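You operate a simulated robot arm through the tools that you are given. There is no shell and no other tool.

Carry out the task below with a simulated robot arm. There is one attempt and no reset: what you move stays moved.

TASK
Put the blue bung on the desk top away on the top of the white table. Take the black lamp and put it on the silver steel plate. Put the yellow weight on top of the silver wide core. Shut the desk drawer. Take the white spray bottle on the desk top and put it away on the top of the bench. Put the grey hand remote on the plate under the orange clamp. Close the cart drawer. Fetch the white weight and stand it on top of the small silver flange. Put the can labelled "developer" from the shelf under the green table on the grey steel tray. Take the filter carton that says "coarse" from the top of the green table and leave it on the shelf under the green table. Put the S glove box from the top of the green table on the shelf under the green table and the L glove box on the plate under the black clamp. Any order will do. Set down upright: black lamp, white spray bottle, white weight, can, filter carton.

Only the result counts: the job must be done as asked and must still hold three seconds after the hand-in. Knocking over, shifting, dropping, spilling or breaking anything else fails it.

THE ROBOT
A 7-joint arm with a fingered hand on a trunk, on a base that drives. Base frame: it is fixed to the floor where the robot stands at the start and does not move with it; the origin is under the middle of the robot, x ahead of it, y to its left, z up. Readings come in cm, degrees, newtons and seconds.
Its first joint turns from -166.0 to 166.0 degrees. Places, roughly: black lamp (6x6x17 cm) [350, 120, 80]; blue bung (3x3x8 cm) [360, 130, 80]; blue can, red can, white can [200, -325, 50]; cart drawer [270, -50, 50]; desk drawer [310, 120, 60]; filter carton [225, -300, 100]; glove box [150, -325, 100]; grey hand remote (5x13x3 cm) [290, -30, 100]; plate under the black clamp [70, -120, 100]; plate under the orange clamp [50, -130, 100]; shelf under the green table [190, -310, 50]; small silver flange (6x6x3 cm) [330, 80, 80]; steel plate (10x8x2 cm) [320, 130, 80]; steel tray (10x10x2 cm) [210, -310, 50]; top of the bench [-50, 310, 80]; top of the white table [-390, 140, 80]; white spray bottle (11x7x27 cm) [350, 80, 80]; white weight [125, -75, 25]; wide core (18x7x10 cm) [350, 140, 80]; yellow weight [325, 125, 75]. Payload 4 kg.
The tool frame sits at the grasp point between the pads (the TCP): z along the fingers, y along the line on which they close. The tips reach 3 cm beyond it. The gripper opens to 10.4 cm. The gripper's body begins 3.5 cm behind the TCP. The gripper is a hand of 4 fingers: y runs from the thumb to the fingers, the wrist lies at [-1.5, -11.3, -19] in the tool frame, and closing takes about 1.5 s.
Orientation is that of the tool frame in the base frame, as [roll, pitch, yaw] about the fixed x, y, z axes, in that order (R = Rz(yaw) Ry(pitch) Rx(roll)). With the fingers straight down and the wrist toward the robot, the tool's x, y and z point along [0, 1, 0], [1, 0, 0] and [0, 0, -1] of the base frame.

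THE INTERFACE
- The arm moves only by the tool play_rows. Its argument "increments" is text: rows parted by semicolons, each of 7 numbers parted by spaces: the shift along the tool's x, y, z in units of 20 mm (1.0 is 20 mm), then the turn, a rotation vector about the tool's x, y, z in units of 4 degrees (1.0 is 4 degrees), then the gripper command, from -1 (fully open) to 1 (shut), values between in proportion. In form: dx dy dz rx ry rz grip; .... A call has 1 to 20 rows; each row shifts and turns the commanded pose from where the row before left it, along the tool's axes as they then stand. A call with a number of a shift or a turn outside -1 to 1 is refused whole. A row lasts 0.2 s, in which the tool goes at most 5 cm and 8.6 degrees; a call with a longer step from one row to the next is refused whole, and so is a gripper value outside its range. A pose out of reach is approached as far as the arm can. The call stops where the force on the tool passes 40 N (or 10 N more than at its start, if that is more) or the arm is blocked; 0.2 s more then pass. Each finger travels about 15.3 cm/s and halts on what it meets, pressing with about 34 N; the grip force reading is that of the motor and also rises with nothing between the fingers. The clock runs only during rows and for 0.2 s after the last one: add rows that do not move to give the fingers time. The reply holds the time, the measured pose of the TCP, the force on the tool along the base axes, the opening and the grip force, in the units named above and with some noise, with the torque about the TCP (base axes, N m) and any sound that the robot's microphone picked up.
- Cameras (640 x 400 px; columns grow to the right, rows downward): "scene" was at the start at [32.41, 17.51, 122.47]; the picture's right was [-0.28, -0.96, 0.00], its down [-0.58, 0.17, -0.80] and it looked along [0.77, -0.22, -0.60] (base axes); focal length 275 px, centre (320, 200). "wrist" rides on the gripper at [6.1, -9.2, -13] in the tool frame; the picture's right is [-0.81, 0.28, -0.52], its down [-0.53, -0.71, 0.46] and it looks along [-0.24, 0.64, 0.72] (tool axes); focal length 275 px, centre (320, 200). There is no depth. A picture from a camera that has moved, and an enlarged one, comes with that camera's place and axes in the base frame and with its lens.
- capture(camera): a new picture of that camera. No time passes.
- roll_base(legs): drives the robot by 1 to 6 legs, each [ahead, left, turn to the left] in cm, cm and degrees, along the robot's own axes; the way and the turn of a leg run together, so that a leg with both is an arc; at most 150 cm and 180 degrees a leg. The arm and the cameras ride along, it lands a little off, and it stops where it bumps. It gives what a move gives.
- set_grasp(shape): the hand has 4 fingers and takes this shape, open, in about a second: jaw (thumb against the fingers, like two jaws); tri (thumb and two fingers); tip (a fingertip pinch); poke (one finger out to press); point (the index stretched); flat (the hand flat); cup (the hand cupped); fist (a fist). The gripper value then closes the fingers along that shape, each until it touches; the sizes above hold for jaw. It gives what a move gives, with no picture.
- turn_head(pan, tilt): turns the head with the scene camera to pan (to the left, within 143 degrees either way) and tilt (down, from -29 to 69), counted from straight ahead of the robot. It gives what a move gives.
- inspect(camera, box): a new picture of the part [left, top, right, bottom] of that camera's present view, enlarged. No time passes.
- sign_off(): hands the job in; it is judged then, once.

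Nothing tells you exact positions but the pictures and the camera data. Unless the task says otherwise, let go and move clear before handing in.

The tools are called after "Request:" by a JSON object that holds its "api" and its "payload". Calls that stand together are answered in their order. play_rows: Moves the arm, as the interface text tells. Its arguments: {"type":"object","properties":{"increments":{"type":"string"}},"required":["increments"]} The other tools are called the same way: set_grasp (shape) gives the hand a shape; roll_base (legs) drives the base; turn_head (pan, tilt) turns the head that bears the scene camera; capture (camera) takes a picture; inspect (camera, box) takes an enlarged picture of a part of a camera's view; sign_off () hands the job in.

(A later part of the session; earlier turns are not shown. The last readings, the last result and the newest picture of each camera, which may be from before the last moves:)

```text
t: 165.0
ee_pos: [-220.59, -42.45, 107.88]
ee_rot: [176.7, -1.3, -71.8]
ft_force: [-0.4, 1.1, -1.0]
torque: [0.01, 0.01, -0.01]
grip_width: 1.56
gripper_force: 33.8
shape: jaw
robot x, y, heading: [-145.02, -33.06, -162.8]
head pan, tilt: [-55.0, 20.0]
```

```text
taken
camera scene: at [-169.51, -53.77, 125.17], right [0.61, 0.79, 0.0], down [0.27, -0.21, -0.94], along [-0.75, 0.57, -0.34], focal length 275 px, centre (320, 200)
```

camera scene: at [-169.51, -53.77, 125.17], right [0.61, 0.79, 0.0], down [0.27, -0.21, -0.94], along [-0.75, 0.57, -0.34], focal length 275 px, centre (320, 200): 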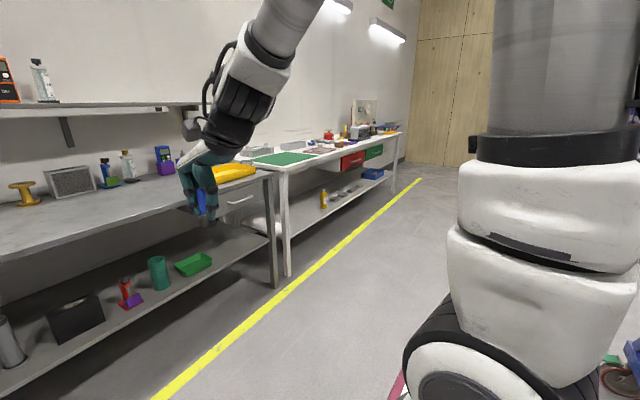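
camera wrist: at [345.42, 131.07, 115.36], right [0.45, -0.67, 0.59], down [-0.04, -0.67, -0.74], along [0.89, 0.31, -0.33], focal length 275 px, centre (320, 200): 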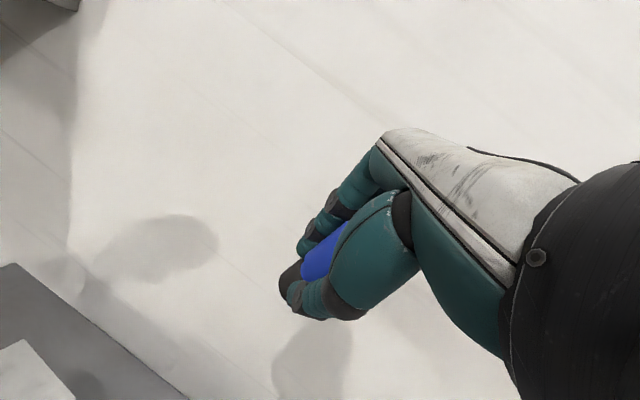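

I'm in front of the grey bench; the long white table is to its right along the same wall. I'll sidestep right to be in front of the white table.

Request:
{"api": "roll_base", "payload": {"legs": [[0, 0, 1.3], [57, 0, 0], [0, -150, 0], [0, -25, 0]]}}

Request:
{"api": "turn_head", "payload": {"pan": 0, "tilt": 25}}

Request:
{"api": "capture", "payload": {"camera": "scene"}}

Request:
{"api": "capture", "payload": {"camera": "wrist"}}

```text
t: 177.0
ee_pos: [-330.98, 101.18, 107.67]
ee_rot: [176.7, -1.3, -70.5]
ft_force: [-0.5, -0.4, -1.1]
torque: [0.01, 0.01, 0.0]
grip_width: 1.59
gripper_force: 34.1
shape: jaw
robot x, y, heading: [-255.77, 112.17, -161.1]
head pan, tilt: [-55.0, 20.0]
```

```text
t: 178.3
ee_pos: [-330.95, 101.16, 107.81]
ee_rot: [176.7, -1.4, -70.6]
ft_force: [-0.6, 0.0, -0.8]
torque: [0.0, 0.0, -0.01]
grip_width: 1.58
gripper_force: 33.6
shape: jaw
robot x, y, heading: [-255.81, 112.46, -160.9]
head pan, tilt: [0.0, 25.0]
```

```text
taken
camera scene: at [-280.85, 82.51, 124.36], right [-0.32, 0.95, 0.0], down [0.4, 0.14, -0.91], along [-0.86, -0.29, -0.42], focal length 275 px, centre (320, 200)
```

scene: 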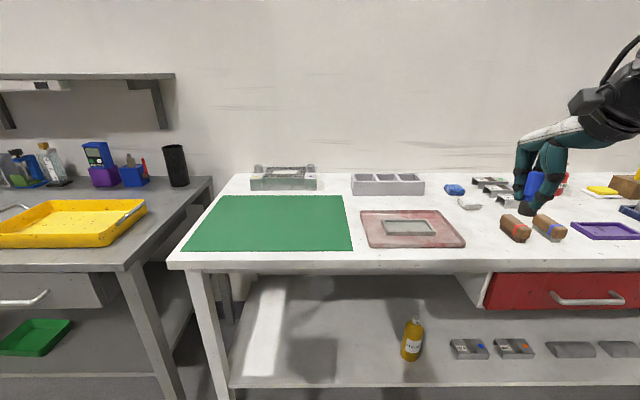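

```text
taken
camera wrist: at [-319.65, 98.97, 120.37], right [-0.51, 0.69, 0.51], down [0.47, 0.72, -0.51], along [-0.72, -0.02, -0.69], focal length 275 px, centre (320, 200)
```

wrist: 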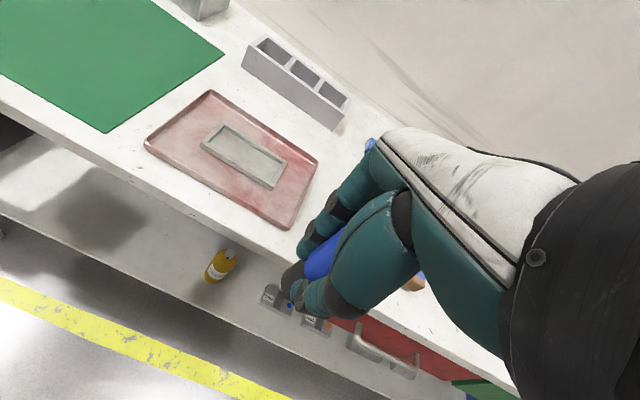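

The white table top is at z≈84. Let me zoom to pick a free spot.

Request:
{"api": "inspect", "payload": {"camera": "scene", "box": [340, 150, 640, 320]}}

Request:
{"api": "turn_head", "payload": {"pan": -35, "tilt": 25}}

Request:
{"api": "capture", "payload": {"camera": "scene"}}

```text
2.13 times, centred on (490, 235) of scene
camera zoom: at [-280.85, 82.51, 124.36], right [-0.32, 0.95, 0.0], down [0.4, 0.14, -0.91], along [-0.86, -0.29, -0.42], focal length 587 px, centre (-43, 125)
```

zoom: 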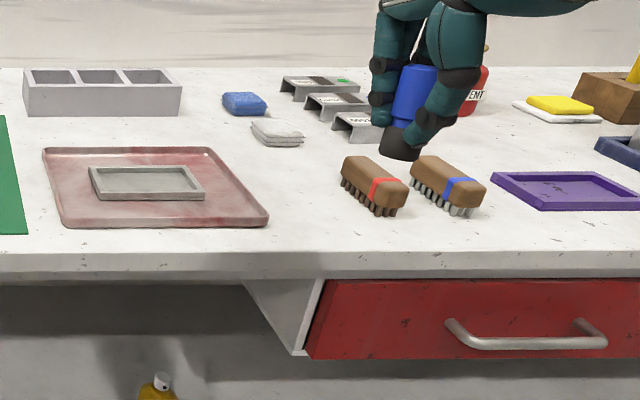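

```text
t: 179.3
ee_pos: [-331.02, 101.12, 107.87]
ee_rot: [176.7, -1.4, -70.6]
ft_force: [0.4, 1.1, -1.8]
torque: [-0.01, -0.01, -0.02]
grip_width: 1.56
gripper_force: 33.8
shape: jaw
robot x, y, heading: [-255.84, 112.07, -161.2]
head pan, tilt: [-35.0, 25.0]
```

```text
taken
camera scene: at [-280.98, 88.04, 124.36], right [0.28, 0.96, 0.0], down [0.41, -0.12, -0.91], along [-0.87, 0.25, -0.42], focal length 275 px, centre (320, 200)
```

scene: 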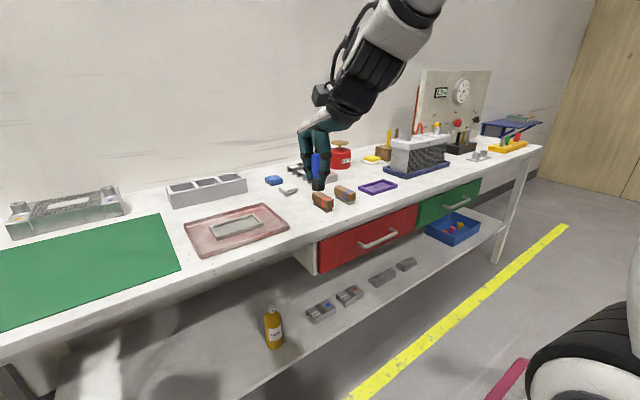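

A free patch lies between the red tray and the brushes, around (-353,104). I'll move the base so the bung hovers above it and tilt the hand back to the grasp angle.

Request:
{"api": "roll_base", "payload": {"legs": [[15, -10, 0]]}}

Request:
{"api": "play_rows", "payload": {"increments": "0 0 0 -0.9 0 0 1; 0 0 0 -0.9 0 0 1; 0 0 0 -0.9 0 0 1; 0 0 0 -0.9 0 0 1; 0 0 0 -0.9 0 0 1; 0 0 0 -0.9 0 0 1; 0 0 0 -0.8 0 0 1; 0 0 0 0 0 0 1"}}

Request:
{"api": "turn_head", "payload": {"pan": -10, "tilt": 30}}

Request:
{"api": "capture", "payload": {"camera": "scene"}}

Request:
{"api": "capture", "payload": {"camera": "wrist"}}

```text
t: 180.8
ee_pos: [-348.54, 105.59, 107.82]
ee_rot: [176.7, -1.4, -70.4]
ft_force: [-0.2, 0.3, -0.7]
torque: [-0.02, 0.02, 0.0]
grip_width: 1.56
gripper_force: 33.2
shape: jaw
robot x, y, heading: [-273.48, 116.85, -161.0]
head pan, tilt: [-35.0, 25.0]
```

```text
t: 182.6
ee_pos: [-348.14, 105.06, 107.78]
ee_rot: [159.3, -2.7, -69.1]
ft_force: [-0.1, 0.3, -2.0]
torque: [0.01, -0.04, -0.01]
grip_width: 1.56
gripper_force: 33.8
shape: jaw
out of reach, approached as far as the arm can: row 3, 5
robot x, y, heading: [-273.48, 117.04, -161.1]
head pan, tilt: [-35.0, 25.0]
```

```text
t: 183.5
ee_pos: [-348.18, 104.97, 107.76]
ee_rot: [159.3, -2.7, -69.0]
ft_force: [-0.2, 0.0, -1.4]
torque: [-0.02, -0.03, 0.0]
grip_width: 1.54
gripper_force: 34.5
shape: jaw
robot x, y, heading: [-273.28, 116.78, -161.1]
head pan, tilt: [-10.0, 30.0]
```

```text
taken
camera scene: at [-298.56, 88.64, 123.56], right [-0.15, 0.99, 0.0], down [0.49, 0.08, -0.87], along [-0.86, -0.13, -0.5], focal length 275 px, centre (320, 200)
```

scene: 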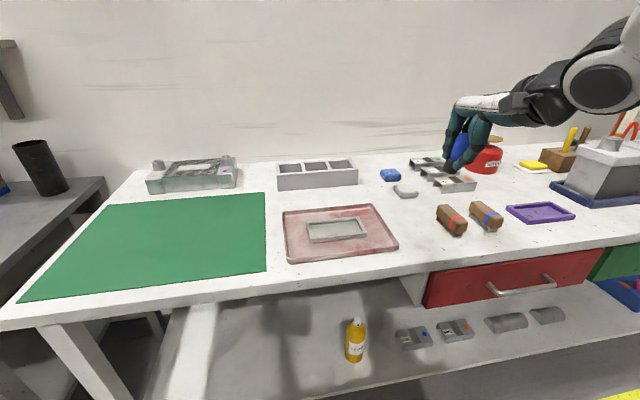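

```text
taken
camera wrist: at [-333.8, 104.39, 116.92], right [-0.37, 0.75, 0.54], down [0.29, 0.65, -0.7], along [-0.88, -0.1, -0.46], focal length 275 px, centre (320, 200)
```

wrist: 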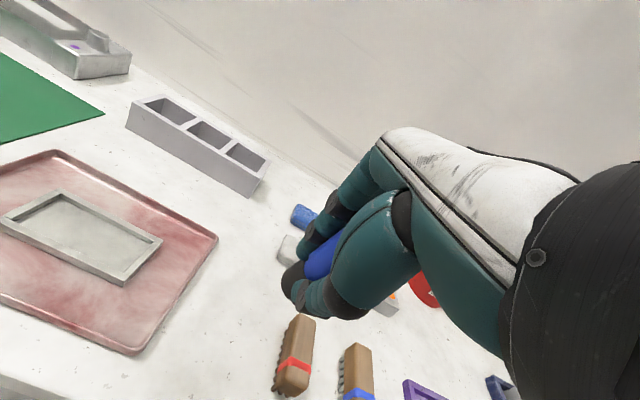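

The tilt only partly came through at this close distance; I'll back the base off 14 cm and reach further forward while completing the tilt.

Request:
{"api": "roll_base", "payload": {"legs": [[-14, 0, 0]]}}

Request:
{"api": "play_rows", "payload": {"increments": "0 0.842 0.318 -0.19 -0.072 0 1; 0 0.842 0.318 -0.19 -0.072 0 1; 0 0.842 0.318 -0.19 -0.072 0 1; 0 0.842 0.318 -0.19 -0.072 0 1; 0 0.842 0.318 -0.19 -0.072 0 1; 0 0.842 0.318 -0.19 -0.072 0 1; 0 0.842 0.318 -0.19 -0.072 0 1; 0 0.842 0.318 -0.19 -0.072 0 1; 0 0.842 0.318 -0.19 -0.072 0 1; 0 0.842 0.318 -0.19 -0.072 0 1; 0 0 0 0 0 0 1"}}

Request:
{"api": "capture", "payload": {"camera": "wrist"}}

Request:
{"api": "capture", "payload": {"camera": "scene"}}

```text
t: 184.8
ee_pos: [-335.05, 109.37, 107.74]
ee_rot: [159.4, -2.7, -68.9]
ft_force: [-0.1, 0.4, -1.4]
torque: [-0.02, 0.02, -0.03]
grip_width: 1.52
gripper_force: 34.5
shape: jaw
robot x, y, heading: [-260.41, 121.26, -161.0]
head pan, tilt: [-10.0, 30.0]
```

```text
t: 187.2
ee_pos: [-351.86, 103.31, 108.76]
ee_rot: [151.7, 0.0, -70.1]
ft_force: [0.4, -0.8, -2.4]
torque: [0.02, -0.01, -0.04]
grip_width: 1.52
gripper_force: 34.3
shape: jaw
robot x, y, heading: [-260.04, 121.43, -160.8]
head pan, tilt: [-10.0, 30.0]
```

```text
taken
camera wrist: at [-336.29, 102.33, 115.87], right [-0.27, 0.76, 0.58], down [0.21, 0.64, -0.74], along [-0.94, -0.08, -0.33], focal length 275 px, centre (320, 200)
```

wrist: 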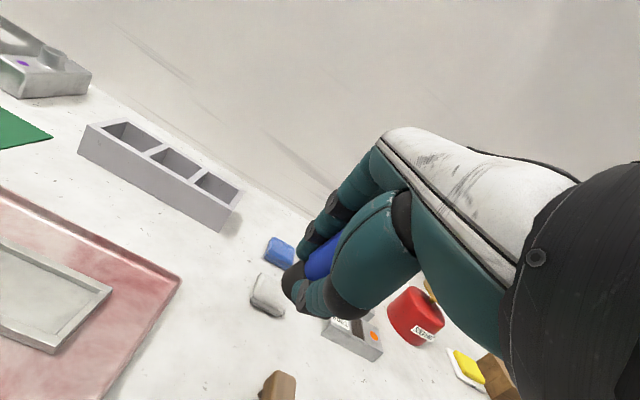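

```text
taken
camera scene: at [-285.39, 93.12, 123.56], right [-0.16, 0.99, 0.0], down [0.49, 0.08, -0.87], along [-0.86, -0.14, -0.5], focal length 275 px, centre (320, 200)
```

scene: 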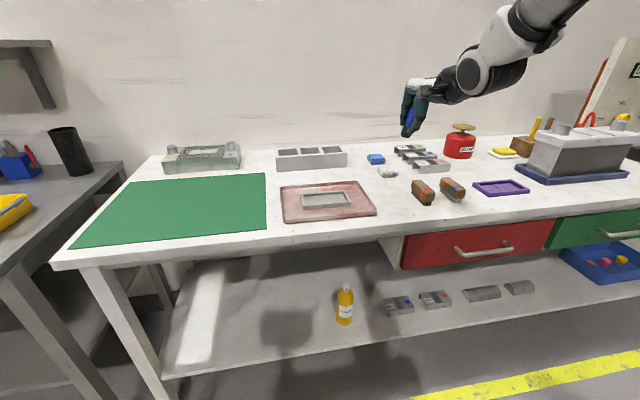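

Request:
{"api": "play_rows", "payload": {"increments": "0 -0.446 0.832 0 0 0 1; 0 -0.446 0.832 0 0 0 1; 0 -0.446 0.832 0 0 0 1; 0 -0.446 0.832 0 0 0 1; 0 -0.446 0.832 0 0 0 1; 0 -0.446 0.832 0 0 0 1; 0 -0.446 0.832 0 0 0 1; 0 -0.446 0.832 0 0 0 1; 0 0 0 0 0 0 1"}}

Request:
{"api": "capture", "payload": {"camera": "wrist"}}

Request:
{"api": "inspect", "payload": {"camera": "scene", "box": [340, 120, 520, 260]}}

```text
t: 189.2
ee_pos: [-352.0, 102.96, 93.67]
ee_rot: [151.8, -0.1, -70.0]
ft_force: [-0.3, 0.2, -1.2]
torque: [-0.04, 0.0, 0.01]
grip_width: 1.55
gripper_force: 33.9
shape: jaw
robot x, y, heading: [-260.54, 121.32, -161.2]
head pan, tilt: [-10.0, 30.0]
```

```text
taken
camera wrist: at [-336.39, 102.18, 100.77], right [-0.27, 0.76, 0.58], down [0.21, 0.64, -0.74], along [-0.94, -0.08, -0.33], focal length 275 px, centre (320, 200)
```

wrist: 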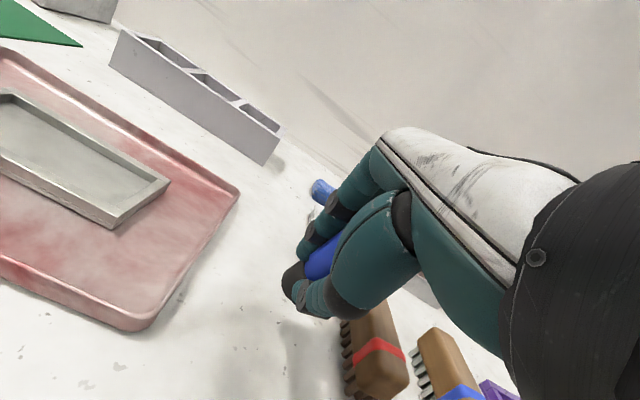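

```text
2.86 times, centred on (430, 190) of scene
camera zoom: at [-285.39, 93.12, 123.56], right [-0.16, 0.99, 0.0], down [0.49, 0.08, -0.87], along [-0.86, -0.14, -0.5], focal length 786 px, centre (6, 229)
```

zoom: 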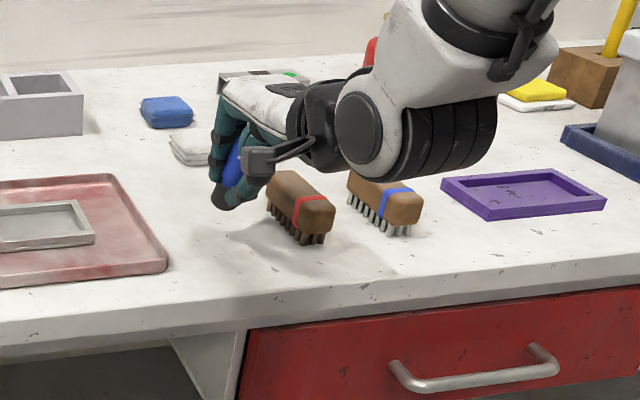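

Request:
{"api": "play_rows", "payload": {"increments": "0.3 -0.4 0.74 0 0 0 1; 0.1 -0.24 0.44 0 0 0 1; 0 -0.1 0.18 0 0 0 1; 0 -0.1 0.18 0 0 0 1; 0 0 0 0 0 0 1"}}

Request:
{"api": "inspect", "payload": {"camera": "scene", "box": [340, 120, 520, 260]}}

```text
t: 190.4
ee_pos: [-351.51, 102.22, 90.2]
ee_rot: [151.6, -0.2, -70.0]
ft_force: [-0.1, -0.4, -0.8]
torque: [0.0, 0.01, 0.04]
grip_width: 1.57
gripper_force: 34.3
shape: jaw
robot x, y, heading: [-260.57, 121.27, -160.7]
head pan, tilt: [-10.0, 30.0]
```

```text
2.86 times, centred on (430, 190) of scene
camera zoom: at [-285.39, 93.11, 123.56], right [-0.16, 0.99, 0.0], down [0.49, 0.08, -0.87], along [-0.86, -0.14, -0.5], focal length 786 px, centre (6, 229)
```

zoom: 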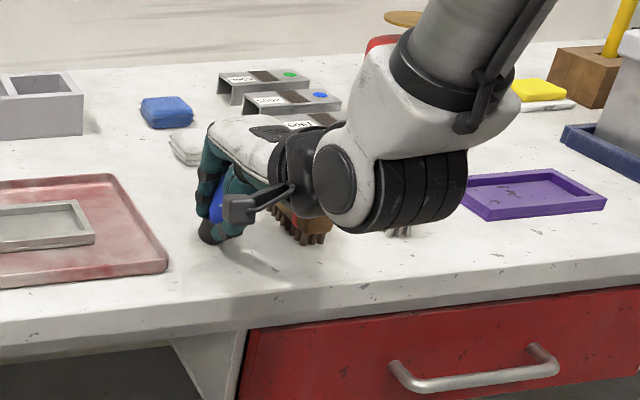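

Request:
{"api": "play_rows", "payload": {"increments": "0 -0.07 0.13 0 0 0 1; 0 -0.07 0.13 0 0 0 1; 0 -0.07 0.13 0 0 0 1; 0 0 0 0 0 0 1"}}

Request:
{"api": "capture", "payload": {"camera": "wrist"}}

```text
t: 191.4
ee_pos: [-351.5, 102.09, 89.7]
ee_rot: [151.3, -0.1, -70.1]
ft_force: [4.4, -4.4, 37.6]
torque: [0.16, -0.09, -0.03]
grip_width: 1.66
gripper_force: 34.7
shape: jaw
robot x, y, heading: [-260.3, 121.48, -161.0]
head pan, tilt: [-10.0, 30.0]
```

```text
taken
camera wrist: at [-335.94, 101.33, 96.67], right [-0.27, 0.77, 0.58], down [0.2, 0.64, -0.74], along [-0.94, -0.08, -0.33], focal length 275 px, centre (320, 200)
```

wrist: 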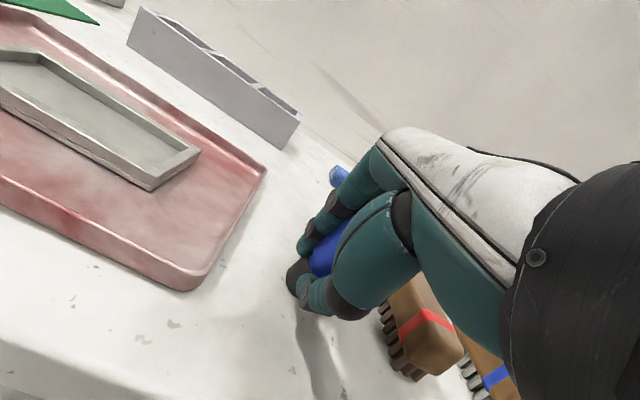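

Touching down. I relieve the force, open partly, and withdraw along the finger axis.

Request:
{"api": "play_rows", "payload": {"increments": "0 0.08 -0.15 0 0 0 1; 0 0 0 0 0 0 1; 0 0 0 0 0 0 0.5; 0 0 0 0 0 0 0.2; 0 0 0 0 0 0 -0.1; 0 0 0 0 0 0 -0.15; 0 0 0 0 0 0 -0.15; 0 0 0 0 0 0 -0.15"}}

Request:
{"api": "capture", "payload": {"camera": "wrist"}}

Request:
{"api": "inspect", "payload": {"camera": "scene", "box": [340, 120, 520, 260]}}

```text
t: 193.2
ee_pos: [-351.52, 102.28, 89.62]
ee_rot: [151.7, -0.1, -69.9]
ft_force: [-0.1, 0.4, 0.4]
torque: [0.02, 0.01, -0.01]
grip_width: 5.91
gripper_force: 0.1
shape: jaw
robot x, y, heading: [-260.67, 121.59, -160.9]
head pan, tilt: [-10.0, 30.0]
```

```text
taken
camera wrist: at [-336.03, 101.4, 96.72], right [-0.27, 0.76, 0.58], down [0.21, 0.64, -0.74], along [-0.94, -0.08, -0.33], focal length 275 px, centre (320, 200)
```

wrist: 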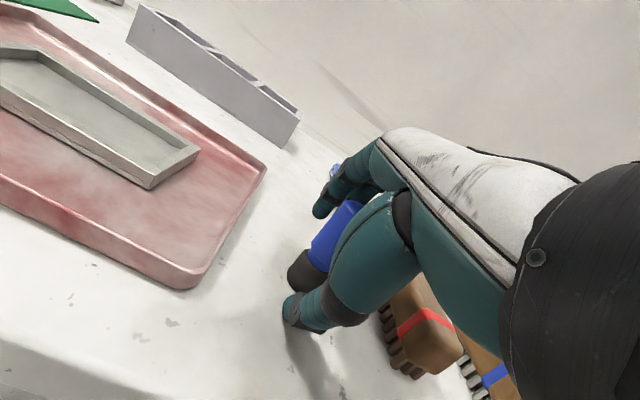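

```text
2.86 times, centred on (430, 190) of scene
camera zoom: at [-285.39, 93.12, 123.56], right [-0.16, 0.99, 0.0], down [0.49, 0.08, -0.87], along [-0.86, -0.14, -0.5], focal length 786 px, centre (6, 229)
```

zoom: 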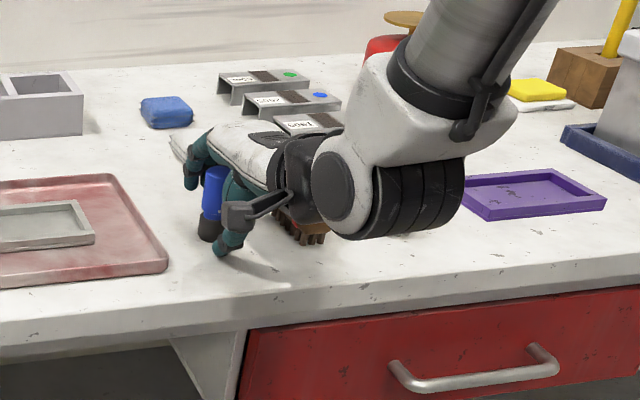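

The bung stands upright. Withdraw along the finger axis, then raise.

Request:
{"api": "play_rows", "payload": {"increments": "0 0 -0.5 0 0 0 -0.15; 0 0 -0.7 0 0 0 -0.15; 0 0 -1 0 0 0 -0.15; 0 0 -1 0 0 0 -0.15; 0 0 -1 0 0 0 -0.15; 0 0 -1 0 0 0 -0.15; 0 0.472 -0.882 0 0 0 -0.15; 0 0.472 -0.882 0 0 0 -0.15; 0 0.472 -0.882 0 0 0 -0.15; 0 0.472 -0.882 0 0 0 -0.15; 0 0.472 -0.882 0 0 0 -0.15; 0 0 0 0 0 0 -0.15"}}

Request:
{"api": "inspect", "payload": {"camera": "scene", "box": [340, 100, 520, 260]}}

```text
t: 195.8
ee_pos: [-346.8, 103.96, 108.92]
ee_rot: [151.6, -0.1, -70.1]
ft_force: [-0.1, -0.1, 0.9]
torque: [0.01, -0.02, -0.01]
grip_width: 5.94
gripper_force: 0.0
shape: jaw
robot x, y, heading: [-260.28, 121.46, -161.3]
head pan, tilt: [-10.0, 30.0]
```

```text
2.50 times, centred on (430, 180) of scene
camera zoom: at [-285.39, 93.12, 123.56], right [-0.16, 0.99, 0.0], down [0.49, 0.08, -0.87], along [-0.86, -0.14, -0.5], focal length 688 px, centre (45, 250)
```

zoom: 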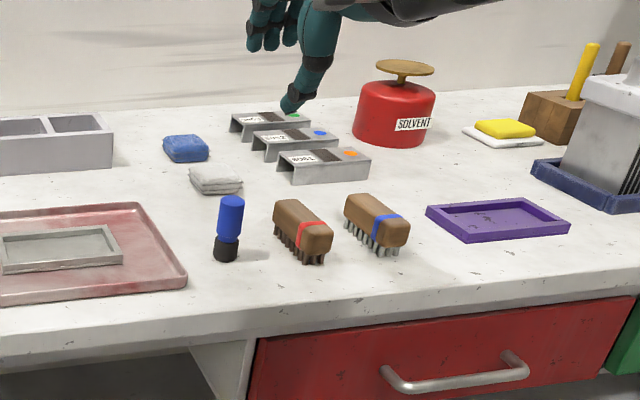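

The bung stands on the white table. Next I'll straighten the hand and back down the aisle toward the second stand to get the white weight.

Request:
{"api": "play_rows", "payload": {"increments": "0 0 -0.3 1 0 0 -0.5; 0 0 -0.3 1 0 0 -0.5; 0 0 -0.3 1 0 0 -1; 0 0 -0.3 1 0 0 -1; 0 0 -0.3 1 0 0 -1; 0 0 -0.3 1 0 0 -1; 0 0 -0.3 1 0 0 -1; 0 0 0 0 0 0 -1"}}

Request:
{"api": "roll_base", "payload": {"legs": [[0, 150, 0], [0, 37, 0], [-150, 0, 0]]}}

Request:
{"api": "turn_head", "payload": {"pan": 140, "tilt": 20}}

Request:
{"api": "capture", "payload": {"camera": "scene"}}

```text
t: 197.6
ee_pos: [-345.73, 104.5, 112.81]
ee_rot: [179.7, -0.1, -70.1]
ft_force: [-0.1, 1.0, -0.1]
torque: [0.0, 0.02, 0.0]
grip_width: 10.36
gripper_force: 0.0
shape: jaw
robot x, y, heading: [-260.36, 121.12, -161.1]
head pan, tilt: [-10.0, 30.0]
```

```text
t: 214.1
ee_pos: [-142.57, -24.06, 112.87]
ee_rot: [179.7, 0.0, -70.8]
ft_force: [-0.3, -0.6, -0.2]
torque: [0.05, 0.01, -0.02]
grip_width: 10.36
gripper_force: 0.1
shape: jaw
robot x, y, heading: [-56.87, -8.49, -161.9]
head pan, tilt: [-10.0, 30.0]
```

```text
t: 216.4
ee_pos: [-142.64, -23.95, 112.86]
ee_rot: [179.6, -0.1, -71.0]
ft_force: [0.3, 0.1, -0.7]
torque: [0.0, -0.02, 0.02]
grip_width: 10.34
gripper_force: 0.0
shape: jaw
robot x, y, heading: [-56.63, -8.42, -161.8]
head pan, tilt: [140.0, 20.0]
```

```text
taken
camera scene: at [-64.75, -38.39, 125.17], right [-0.37, -0.93, 0.0], down [-0.32, 0.13, -0.94], along [0.87, -0.35, -0.34], focal length 275 px, centre (320, 200)
```

scene: 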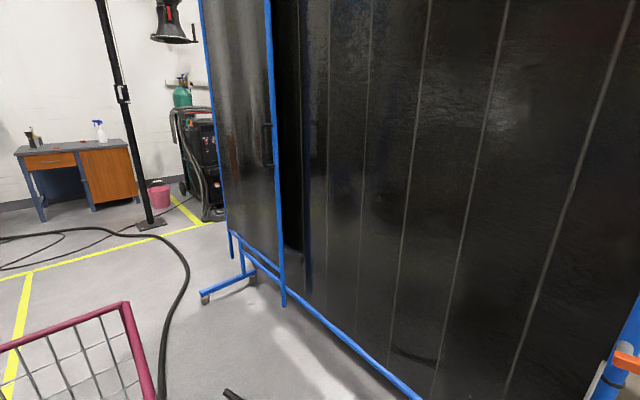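

Request:
{"api": "roll_base", "payload": {"legs": [[0, 0, 0.9], [-150, 0, 0], [-85, 0, 0]]}}

Request:
{"api": "turn_head", "payload": {"pan": 40, "tilt": 25}}

Request:
{"api": "capture", "payload": {"camera": "scene"}}

```text
t: 228.3
ee_pos: [82.1, 50.99, 112.76]
ee_rot: [179.8, 0.0, -70.6]
ft_force: [-0.1, -0.4, -0.4]
torque: [0.0, -0.03, 0.0]
grip_width: 10.41
gripper_force: 0.0
shape: jaw
robot x, y, heading: [167.68, 66.88, -161.2]
head pan, tilt: [140.0, 20.0]
```

```text
t: 230.1
ee_pos: [82.31, 51.01, 112.78]
ee_rot: [179.7, 0.0, -70.6]
ft_force: [0.9, -0.3, -0.1]
torque: [0.0, -0.02, -0.01]
grip_width: 10.38
gripper_force: 0.1
shape: jaw
robot x, y, heading: [167.43, 67.06, -161.4]
head pan, tilt: [40.0, 25.0]
```

```text
taken
camera scene: at [146.6, 32.52, 124.36], right [-0.85, 0.52, 0.0], down [0.22, 0.36, -0.91], along [-0.47, -0.77, -0.42], focal length 275 px, centre (320, 200)
```

scene: 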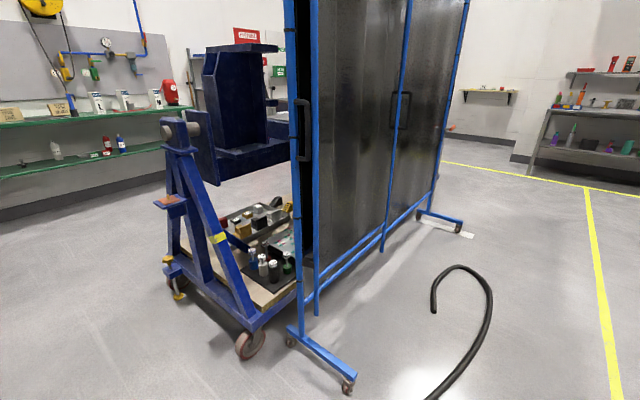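

Request:
{"api": "inspect", "payload": {"camera": "scene", "box": [140, 30, 360, 370]}}

Request:
{"api": "inspect", "payload": {"camera": "scene", "box": [205, 180, 315, 310]}}

```text
1.18 times, centred on (250, 200) of scene
camera zoom: at [146.6, 32.52, 124.36], right [-0.85, 0.52, 0.0], down [0.22, 0.36, -0.91], along [-0.47, -0.77, -0.42], focal length 324 px, centre (402, 200)
```

zoom: 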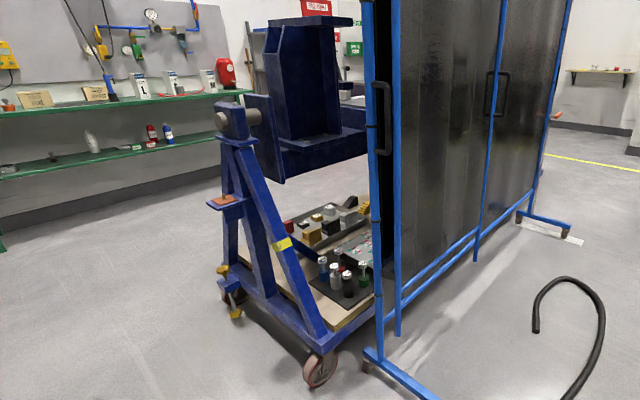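

```text
3.08 times, centred on (260, 245) of scene
camera zoom: at [146.6, 32.52, 124.36], right [-0.85, 0.52, 0.0], down [0.22, 0.36, -0.91], along [-0.47, -0.77, -0.42], focal length 847 px, centre (505, 62)
```

zoom: 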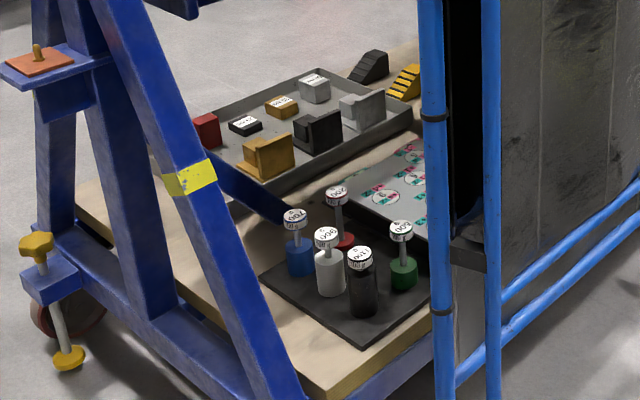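

The white weight sits in a group of five behind the screen's end, at about (110,-87), top z≈35. I'll retract the arm, sidestep beside the stand's end and look again from there.

Request:
{"api": "play_rows", "payload": {"increments": "0 -0.9 -0.8 0 0 0 -1; 0 -0.9 -0.8 0 0 0 -1; 0 -0.9 -0.8 0 0 0 -1; 0 -0.9 -0.8 0 0 0 -1; 0 -0.9 -0.8 0 0 0 -1; 0 -0.9 -0.8 0 0 0 -1; 0 -0.9 -0.8 0 0 0 -1; 0 -0.9 -0.8 0 0 0 -1; 0 0 0 0 0 0 -1"}}

Request:
{"api": "roll_base", "payload": {"legs": [[0, 77, 0], [0, 0, 45]]}}

Request:
{"api": "turn_head", "payload": {"pan": 0, "tilt": 30}}

Request:
{"api": "capture", "payload": {"camera": "scene"}}

```text
t: 232.1
ee_pos: [95.77, 55.86, 125.51]
ee_rot: [179.7, -0.2, -70.6]
ft_force: [0.2, -0.1, 0.3]
torque: [0.01, -0.02, 0.0]
grip_width: 10.38
gripper_force: 0.0
shape: jaw
robot x, y, heading: [167.82, 66.8, -161.7]
head pan, tilt: [40.0, 25.0]
```

```text
t: 238.4
ee_pos: [149.82, -65.61, 125.38]
ee_rot: [179.8, -0.1, -25.3]
ft_force: [-0.4, 0.5, -0.2]
torque: [-0.01, 0.01, 0.02]
grip_width: 10.36
gripper_force: 0.0
shape: jaw
robot x, y, heading: [192.72, -6.55, -116.3]
head pan, tilt: [40.0, 25.0]
```

```text
t: 239.4
ee_pos: [149.83, -65.66, 125.45]
ee_rot: [179.7, -0.2, -25.3]
ft_force: [0.4, 0.4, 0.3]
torque: [0.03, -0.03, 0.01]
grip_width: 10.37
gripper_force: 0.0
shape: jaw
robot x, y, heading: [192.6, -6.52, -116.2]
head pan, tilt: [0.0, 30.0]
```

```text
taken
camera scene: at [195.82, -45.12, 123.56], right [-0.9, 0.44, 0.0], down [0.22, 0.45, -0.87], along [-0.38, -0.78, -0.5], focal length 275 px, centre (320, 200)
```

scene: 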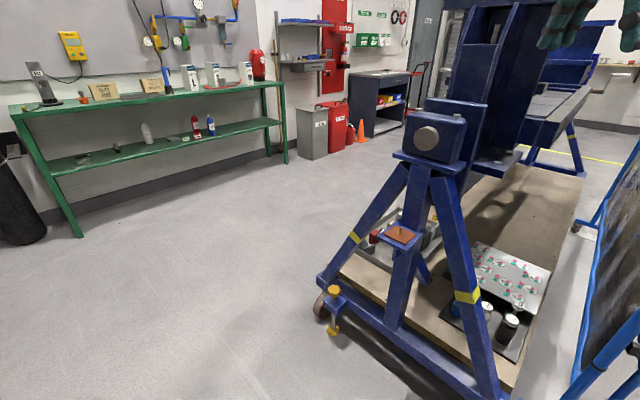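

Request:
{"api": "inspect", "payload": {"camera": "scene", "box": [370, 0, 640, 400]}}

Request:
{"api": "inspect", "payload": {"camera": "scene", "box": [430, 220, 570, 380]}}

Request:
{"api": "capture", "payload": {"camera": "wrist"}}

```text
1.00 times, centred on (505, 200) of scene (not enlarged: the box is as wide or as high as the picture)
camera zoom: at [195.82, -45.12, 123.56], right [-0.9, 0.44, 0.0], down [0.22, 0.45, -0.87], along [-0.38, -0.78, -0.5], focal length 275 px, centre (135, 200)
```

zoom: 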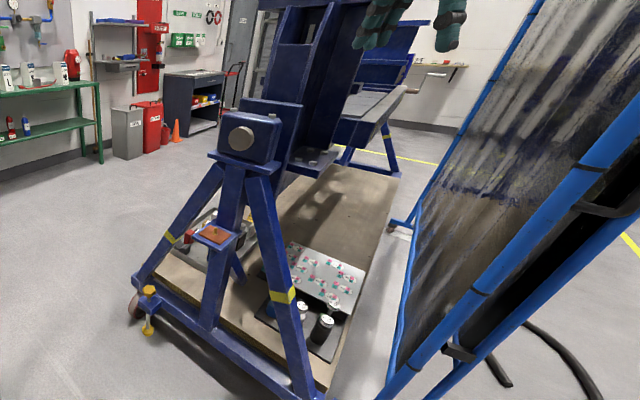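

```text
2.50 times, centred on (500, 300) of scene
camera zoom: at [195.82, -45.12, 123.56], right [-0.9, 0.44, 0.0], down [0.22, 0.45, -0.87], along [-0.38, -0.78, -0.5], focal length 688 px, centre (-130, -50)
```

zoom: 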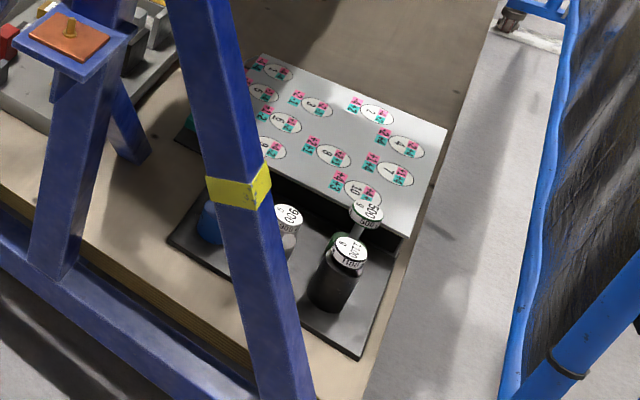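

```text
taken
camera wrist: at [159.28, -59.88, 138.37], right [-0.85, 0.1, 0.52], down [-0.18, 0.87, -0.46], along [-0.5, -0.48, -0.72], focal length 275 px, centre (320, 200)
```

wrist: 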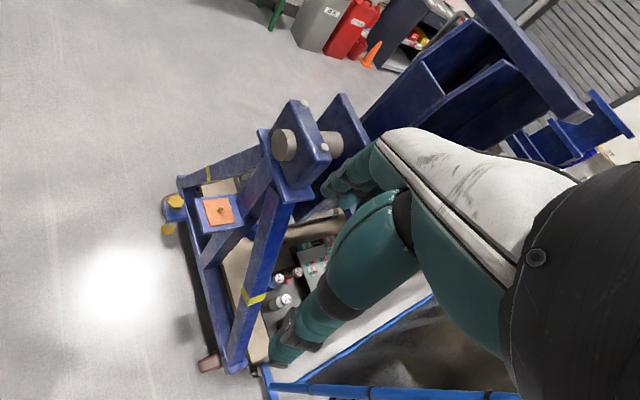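

The white weight triangulates to about (112.7,-78.6) with its top near z≈41, and the spot behind it is free for fingers. I'll shift the base so the arm comes in between the screen post and the A-frame leg.

Request:
{"api": "roll_base", "payload": {"legs": [[18.5, -29.6, 0]]}}

Request:
{"api": "play_rows", "payload": {"increments": "0 0 0 0 0 0.92 -1; 0 0 0 0 0 0.92 -1; 0 0 0 0 0 0.92 -1; 0 0 0 0 0 0.92 -1; 0 0 0 0 0 0.92 -1; 0 0 0 0 0 0.92 -1; 0 0 0 0 0 0.92 -1; 0 0 0 0 0 0 -1"}}

Request:
{"api": "turn_head", "payload": {"pan": -20, "tilt": 40}}

Request:
{"api": "capture", "payload": {"camera": "scene"}}

Request:
{"api": "capture", "payload": {"camera": "wrist"}}

```text
t: 241.7
ee_pos: [114.88, -68.44, 125.51]
ee_rot: [179.7, -0.1, -25.7]
ft_force: [-0.1, -0.2, 0.2]
torque: [0.04, 0.01, 0.0]
grip_width: 10.39
gripper_force: 0.1
shape: jaw
robot x, y, heading: [157.73, -9.63, -116.4]
head pan, tilt: [0.0, 30.0]
```

```text
t: 243.5
ee_pos: [115.01, -68.4, 125.48]
ee_rot: [179.8, -0.2, -51.3]
ft_force: [0.2, 0.8, 0.4]
torque: [0.01, -0.02, 0.02]
grip_width: 10.34
gripper_force: 0.0
shape: jaw
robot x, y, heading: [157.68, -9.6, -116.7]
head pan, tilt: [0.0, 30.0]
```

```text
t: 244.3
ee_pos: [114.95, -68.45, 125.47]
ee_rot: [179.8, -0.2, -51.5]
ft_force: [-0.4, -0.1, -1.3]
torque: [-0.02, 0.01, 0.01]
grip_width: 10.37
gripper_force: 0.1
shape: jaw
robot x, y, heading: [157.93, -9.27, -116.7]
head pan, tilt: [-20.0, 40.0]
```

```text
taken
camera scene: at [158.96, -45.95, 122.03], right [-0.69, 0.73, 0.0], down [0.47, 0.44, -0.77], along [-0.56, -0.53, -0.64], focal length 275 px, centre (320, 200)
```

scene: 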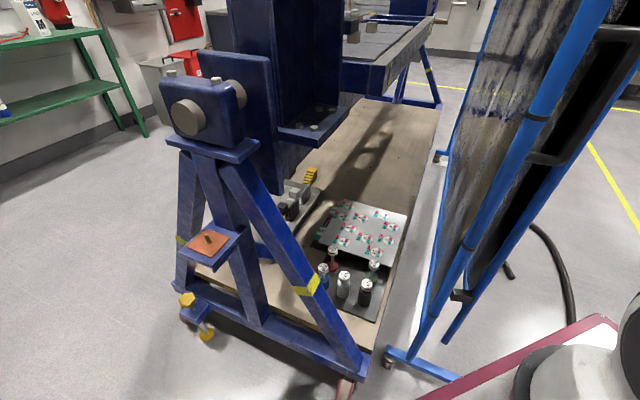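

```text
taken
camera wrist: at [125.99, -67.47, 138.38], right [-0.72, 0.46, 0.52], down [0.22, 0.86, -0.46], along [-0.66, -0.22, -0.72], focal length 275 px, centre (320, 200)
```

wrist: 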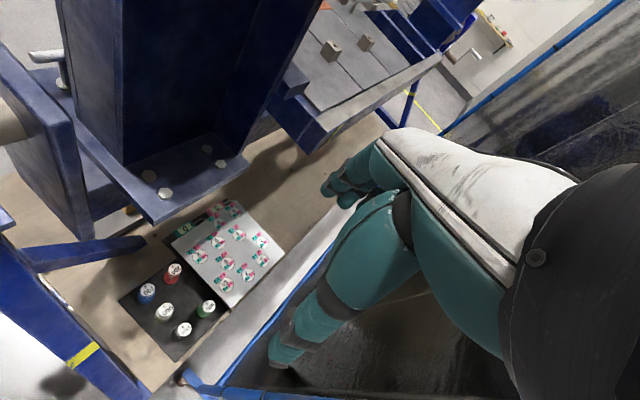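

Request:
{"api": "inspect", "payload": {"camera": "scene", "box": [290, 220, 420, 330]}}

Request:
{"api": "inspect", "payload": {"camera": "wrist", "box": [90, 240, 250, 370]}}

```text
3.64 times, centred on (355, 275) of scene
camera zoom: at [158.96, -45.95, 122.03], right [-0.69, 0.73, 0.0], down [0.47, 0.44, -0.77], along [-0.56, -0.53, -0.64], focal length 1001 px, centre (193, -73)
```

zoom: 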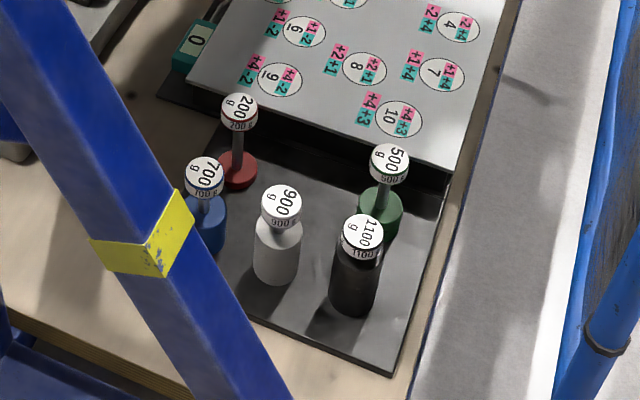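

```text
3.08 times, centred on (170, 305) of wrist
camera zoom: at [125.99, -67.47, 138.38], right [-0.72, 0.46, 0.52], down [0.22, 0.86, -0.46], along [-0.66, -0.22, -0.72], focal length 847 px, centre (782, -123)
```

zoom: 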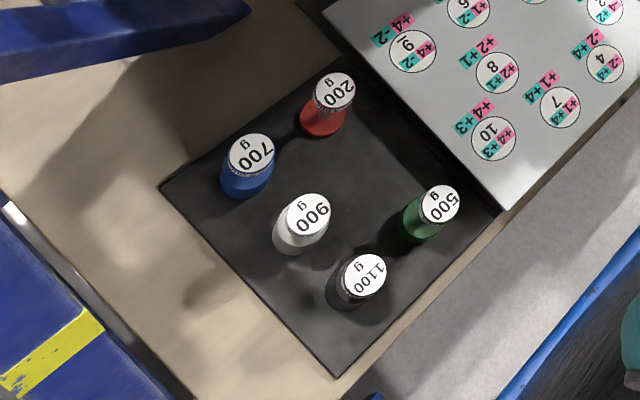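

White (900 g) top is at (113.4,-77.6,42.3). I align above it, tilt the wrist slightly back for leg clearance, and start descending in stages.

Request:
{"api": "play_rows", "payload": {"increments": "0.775 0.875 0 0 0 0 -1; 0.775 0.875 0 0 0 0 -1; 0.775 0.875 0 0 0 0 -1; 0.775 0.875 0 0 0 0 -1; 0 0 0 1 0 0 -1; 0 0 0 1 0 0 -1; 0 0.139 0.99 0 0 0 -1; 0 0.139 0.99 0 0 0 -1; 0 0.139 0.99 0 0 0 -1; 0 0.139 0.99 0 0 0 -1; 0 0.139 0.99 0 0 0 -1; 0 0.139 0.99 0 0 0 -1; 0 0.139 0.99 0 0 0 -1; 0 0.139 0.99 0 0 0 -1; 0 0.139 0.99 0 0 0 -1; 0 0.139 0.99 0 0 0 -1; 0 0.139 0.99 0 0 0 -1; 0 0.139 0.99 0 0 0 -1; 0 0 0 0 0 0 -1"}}

Request:
{"api": "capture", "payload": {"camera": "scene"}}

Request:
{"api": "capture", "payload": {"camera": "wrist"}}

```text
t: 248.3
ee_pos: [113.39, -77.77, 101.48]
ee_rot: [-172.2, -0.3, -51.4]
ft_force: [-0.7, 0.5, -0.3]
torque: [-0.02, 0.0, -0.01]
grip_width: 10.36
gripper_force: 0.1
shape: jaw
robot x, y, heading: [157.58, -9.48, -116.4]
head pan, tilt: [-20.0, 40.0]
```

```text
taken
camera scene: at [158.95, -45.94, 122.03], right [-0.69, 0.73, 0.0], down [0.47, 0.44, -0.77], along [-0.56, -0.53, -0.64], focal length 275 px, centre (320, 200)
```

scene: 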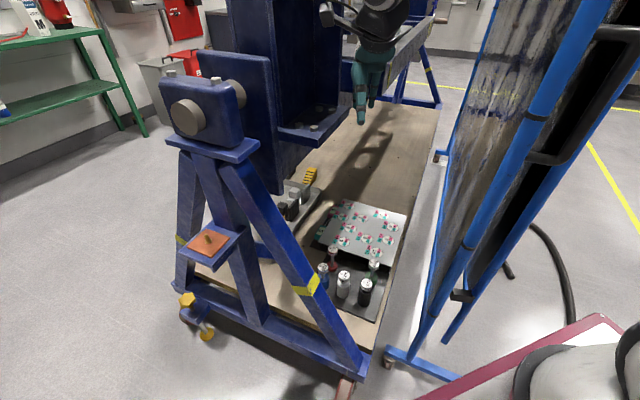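

```text
taken
camera wrist: at [122.93, -77.97, 115.67], right [-0.77, 0.42, 0.47], down [0.27, 0.89, -0.36], along [-0.57, -0.15, -0.81], focal length 275 px, centre (320, 200)
```

wrist: 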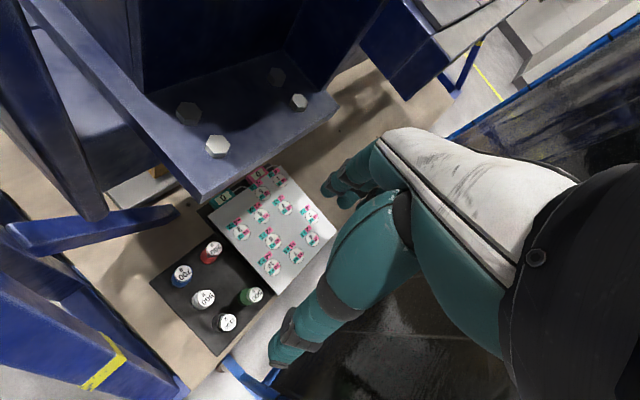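

Request:
{"api": "play_rows", "payload": {"increments": "0 0.139 0.99 0 0 0 -1; 0 0.139 0.99 0 0 0 -1; 0 0.139 0.99 0 0 0 -1; 0 0.139 0.99 0 0 0 -1; 0 0.139 0.99 0 0 0 -1; 0 0.139 0.99 0 0 0 -1; 0 0.139 0.99 0 0 0 -1; 0 0.139 0.99 0 0 0 -1; 0 0.139 0.99 0 0 0 -1; 0 0.139 0.99 0 0 0 -1; 0 0.139 0.99 0 0 0 -1; 0 0.139 0.99 0 0 0 -1; 0 0.139 0.99 0 0 0 -1; 0 0.139 0.99 0 0 0 -1; 0 0.139 0.99 0 0 0 -1; 0 0.139 0.99 0 0 0 -1; 0 0.139 0.99 0 0 0 -1; 0 0.139 0.99 0 0 0 -1; 0 0 0 0 0 0 -1"}}

Request:
{"api": "capture", "payload": {"camera": "scene"}}

Request:
{"api": "capture", "payload": {"camera": "wrist"}}

```text
t: 252.3
ee_pos: [113.2, -78.12, 65.46]
ee_rot: [-172.3, -0.2, -51.4]
ft_force: [1.0, 1.1, -0.1]
torque: [0.03, -0.01, -0.02]
grip_width: 10.38
gripper_force: 0.0
shape: jaw
robot x, y, heading: [157.94, -9.57, -116.4]
head pan, tilt: [-20.0, 40.0]
```

```text
taken
camera scene: at [158.95, -45.95, 122.03], right [-0.69, 0.73, 0.0], down [0.47, 0.44, -0.77], along [-0.56, -0.53, -0.64], focal length 275 px, centre (320, 200)
```

scene: 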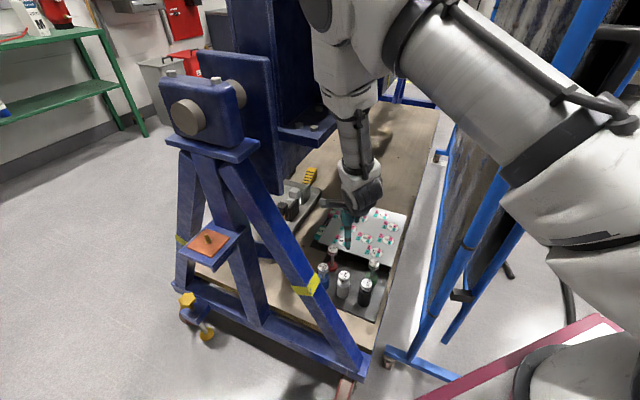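

```text
taken
camera wrist: at [122.72, -78.26, 79.59], right [-0.77, 0.42, 0.47], down [0.27, 0.89, -0.36], along [-0.57, -0.15, -0.81], focal length 275 px, centre (320, 200)
```

wrist: 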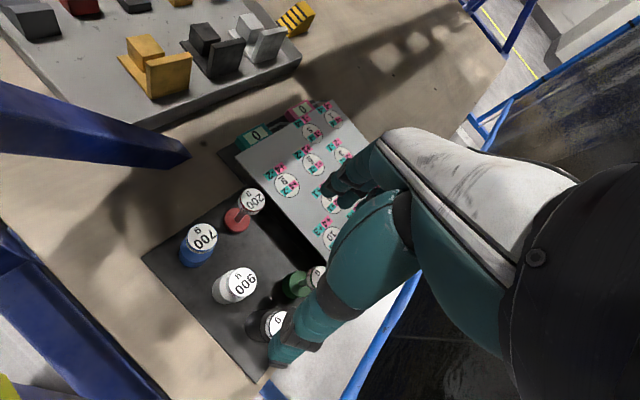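

Request:
{"api": "play_rows", "payload": {"increments": "0 0.139 0.99 0 0 0 -1; 0 0.139 0.99 0 0 0 -1; 0 0.139 0.99 0 0 0 -1; 0 0.139 0.99 0 0 0 -1; 0 0.139 0.99 0 0 0 -1; 0 0 0 0 0 0 -1"}}

Request:
{"api": "capture", "payload": {"camera": "scene"}}

Request:
{"api": "capture", "payload": {"camera": "wrist"}}

```text
t: 253.7
ee_pos: [113.02, -78.04, 55.56]
ee_rot: [-172.2, -0.2, -51.4]
ft_force: [0.2, -0.4, -0.4]
torque: [0.01, -0.02, 0.02]
grip_width: 10.35
gripper_force: 0.0
shape: jaw
robot x, y, heading: [158.18, -9.75, -116.4]
head pan, tilt: [-20.0, 40.0]
```

```text
taken
camera scene: at [158.95, -45.95, 122.03], right [-0.69, 0.73, 0.0], down [0.47, 0.44, -0.77], along [-0.56, -0.53, -0.64], focal length 275 px, centre (320, 200)
```

scene: 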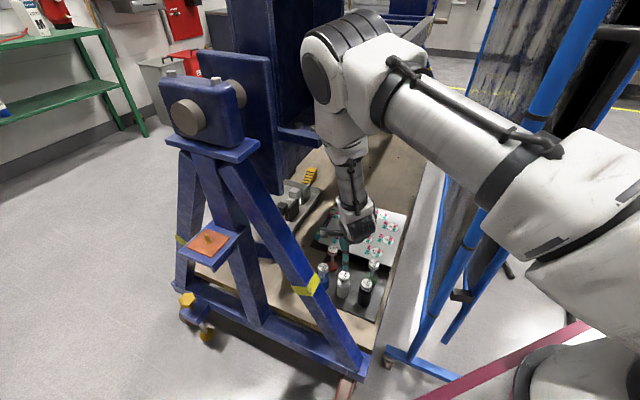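

```text
taken
camera wrist: at [122.69, -78.32, 69.52], right [-0.77, 0.42, 0.47], down [0.27, 0.89, -0.36], along [-0.57, -0.15, -0.81], focal length 275 px, centre (320, 200)
```

wrist: 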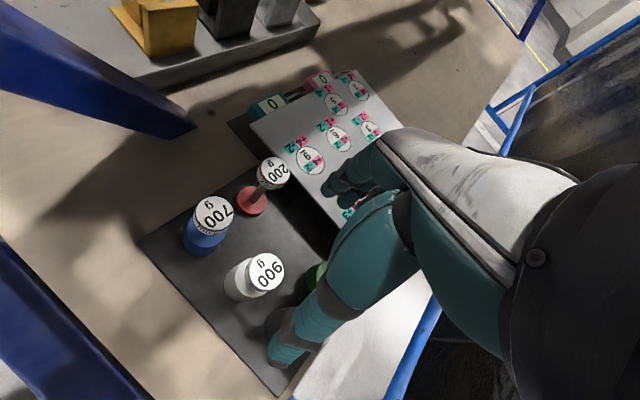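

Request:
{"api": "play_rows", "payload": {"increments": "0 0.139 0.99 0 0 0 -1; 0 0.139 0.99 0 0 0 -1; 0 0.139 0.99 0 0 0 -1; 0 0.139 0.99 0 0 0 -1; 0 0 0 0 0 0 -1"}}

Request:
{"api": "capture", "payload": {"camera": "wrist"}}

Request:
{"api": "inspect", "payload": {"camera": "scene", "box": [280, 180, 420, 320]}}

```text
t: 254.9
ee_pos: [113.24, -78.1, 47.43]
ee_rot: [-172.2, -0.2, -51.3]
ft_force: [0.3, -1.1, -0.8]
torque: [0.02, -0.02, -0.02]
grip_width: 10.37
gripper_force: 0.0
shape: jaw
robot x, y, heading: [158.35, -9.39, -116.6]
head pan, tilt: [-20.0, 40.0]
```

```text
taken
camera wrist: at [122.79, -78.33, 61.55], right [-0.77, 0.42, 0.47], down [0.27, 0.9, -0.36], along [-0.57, -0.15, -0.81], focal length 275 px, centre (320, 200)
```

wrist: 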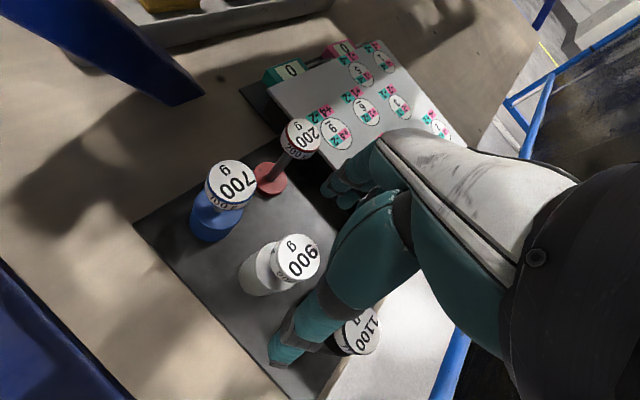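

```text
2.86 times, centred on (350, 250) of scene
camera zoom: at [158.95, -45.95, 122.03], right [-0.69, 0.73, 0.0], down [0.47, 0.44, -0.77], along [-0.56, -0.53, -0.64], focal length 786 px, centre (234, 57)
```

zoom: 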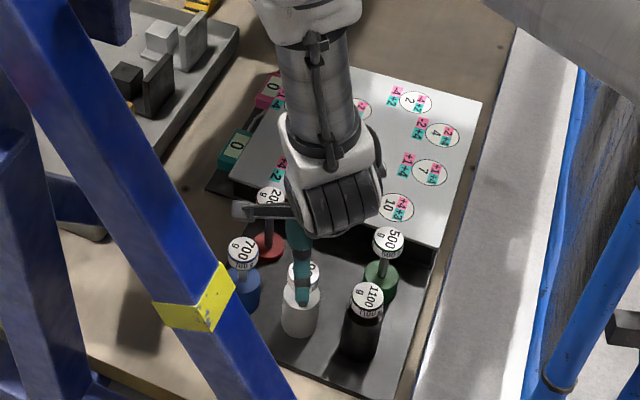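

Request:
{"api": "play_rows", "payload": {"increments": "0 0.139 0.99 0 0 0 -1; 0 0.139 0.99 0 0 0 -1; 0 0.139 0.99 0 0 0 -1; 0 0.04 0.26 0 0 0 -1; 0 0 0 0 0 0 -1"}}

Request:
{"api": "capture", "payload": {"camera": "wrist"}}

Request:
{"api": "inspect", "payload": {"camera": "scene", "box": [280, 180, 420, 320]}}

```text
t: 256.1
ee_pos: [113.14, -77.99, 40.93]
ee_rot: [-172.3, -0.2, -51.2]
ft_force: [0.2, 0.5, 0.2]
torque: [0.0, -0.01, 0.02]
grip_width: 10.36
gripper_force: 0.0
shape: jaw
robot x, y, heading: [157.58, -9.45, -116.3]
head pan, tilt: [-20.0, 40.0]
```

```text
taken
camera wrist: at [122.7, -78.31, 55.05], right [-0.77, 0.42, 0.47], down [0.27, 0.89, -0.36], along [-0.57, -0.15, -0.81], focal length 275 px, centre (320, 200)
```

wrist: 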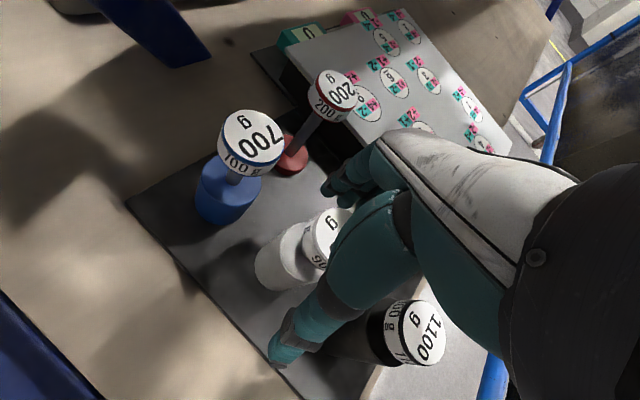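

```text
2.86 times, centred on (350, 250) of scene
camera zoom: at [158.95, -45.95, 122.03], right [-0.69, 0.73, 0.0], down [0.47, 0.44, -0.77], along [-0.56, -0.53, -0.64], focal length 786 px, centre (234, 57)
```

zoom: 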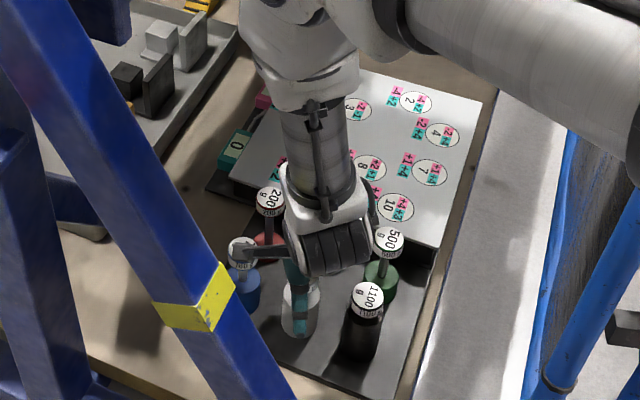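

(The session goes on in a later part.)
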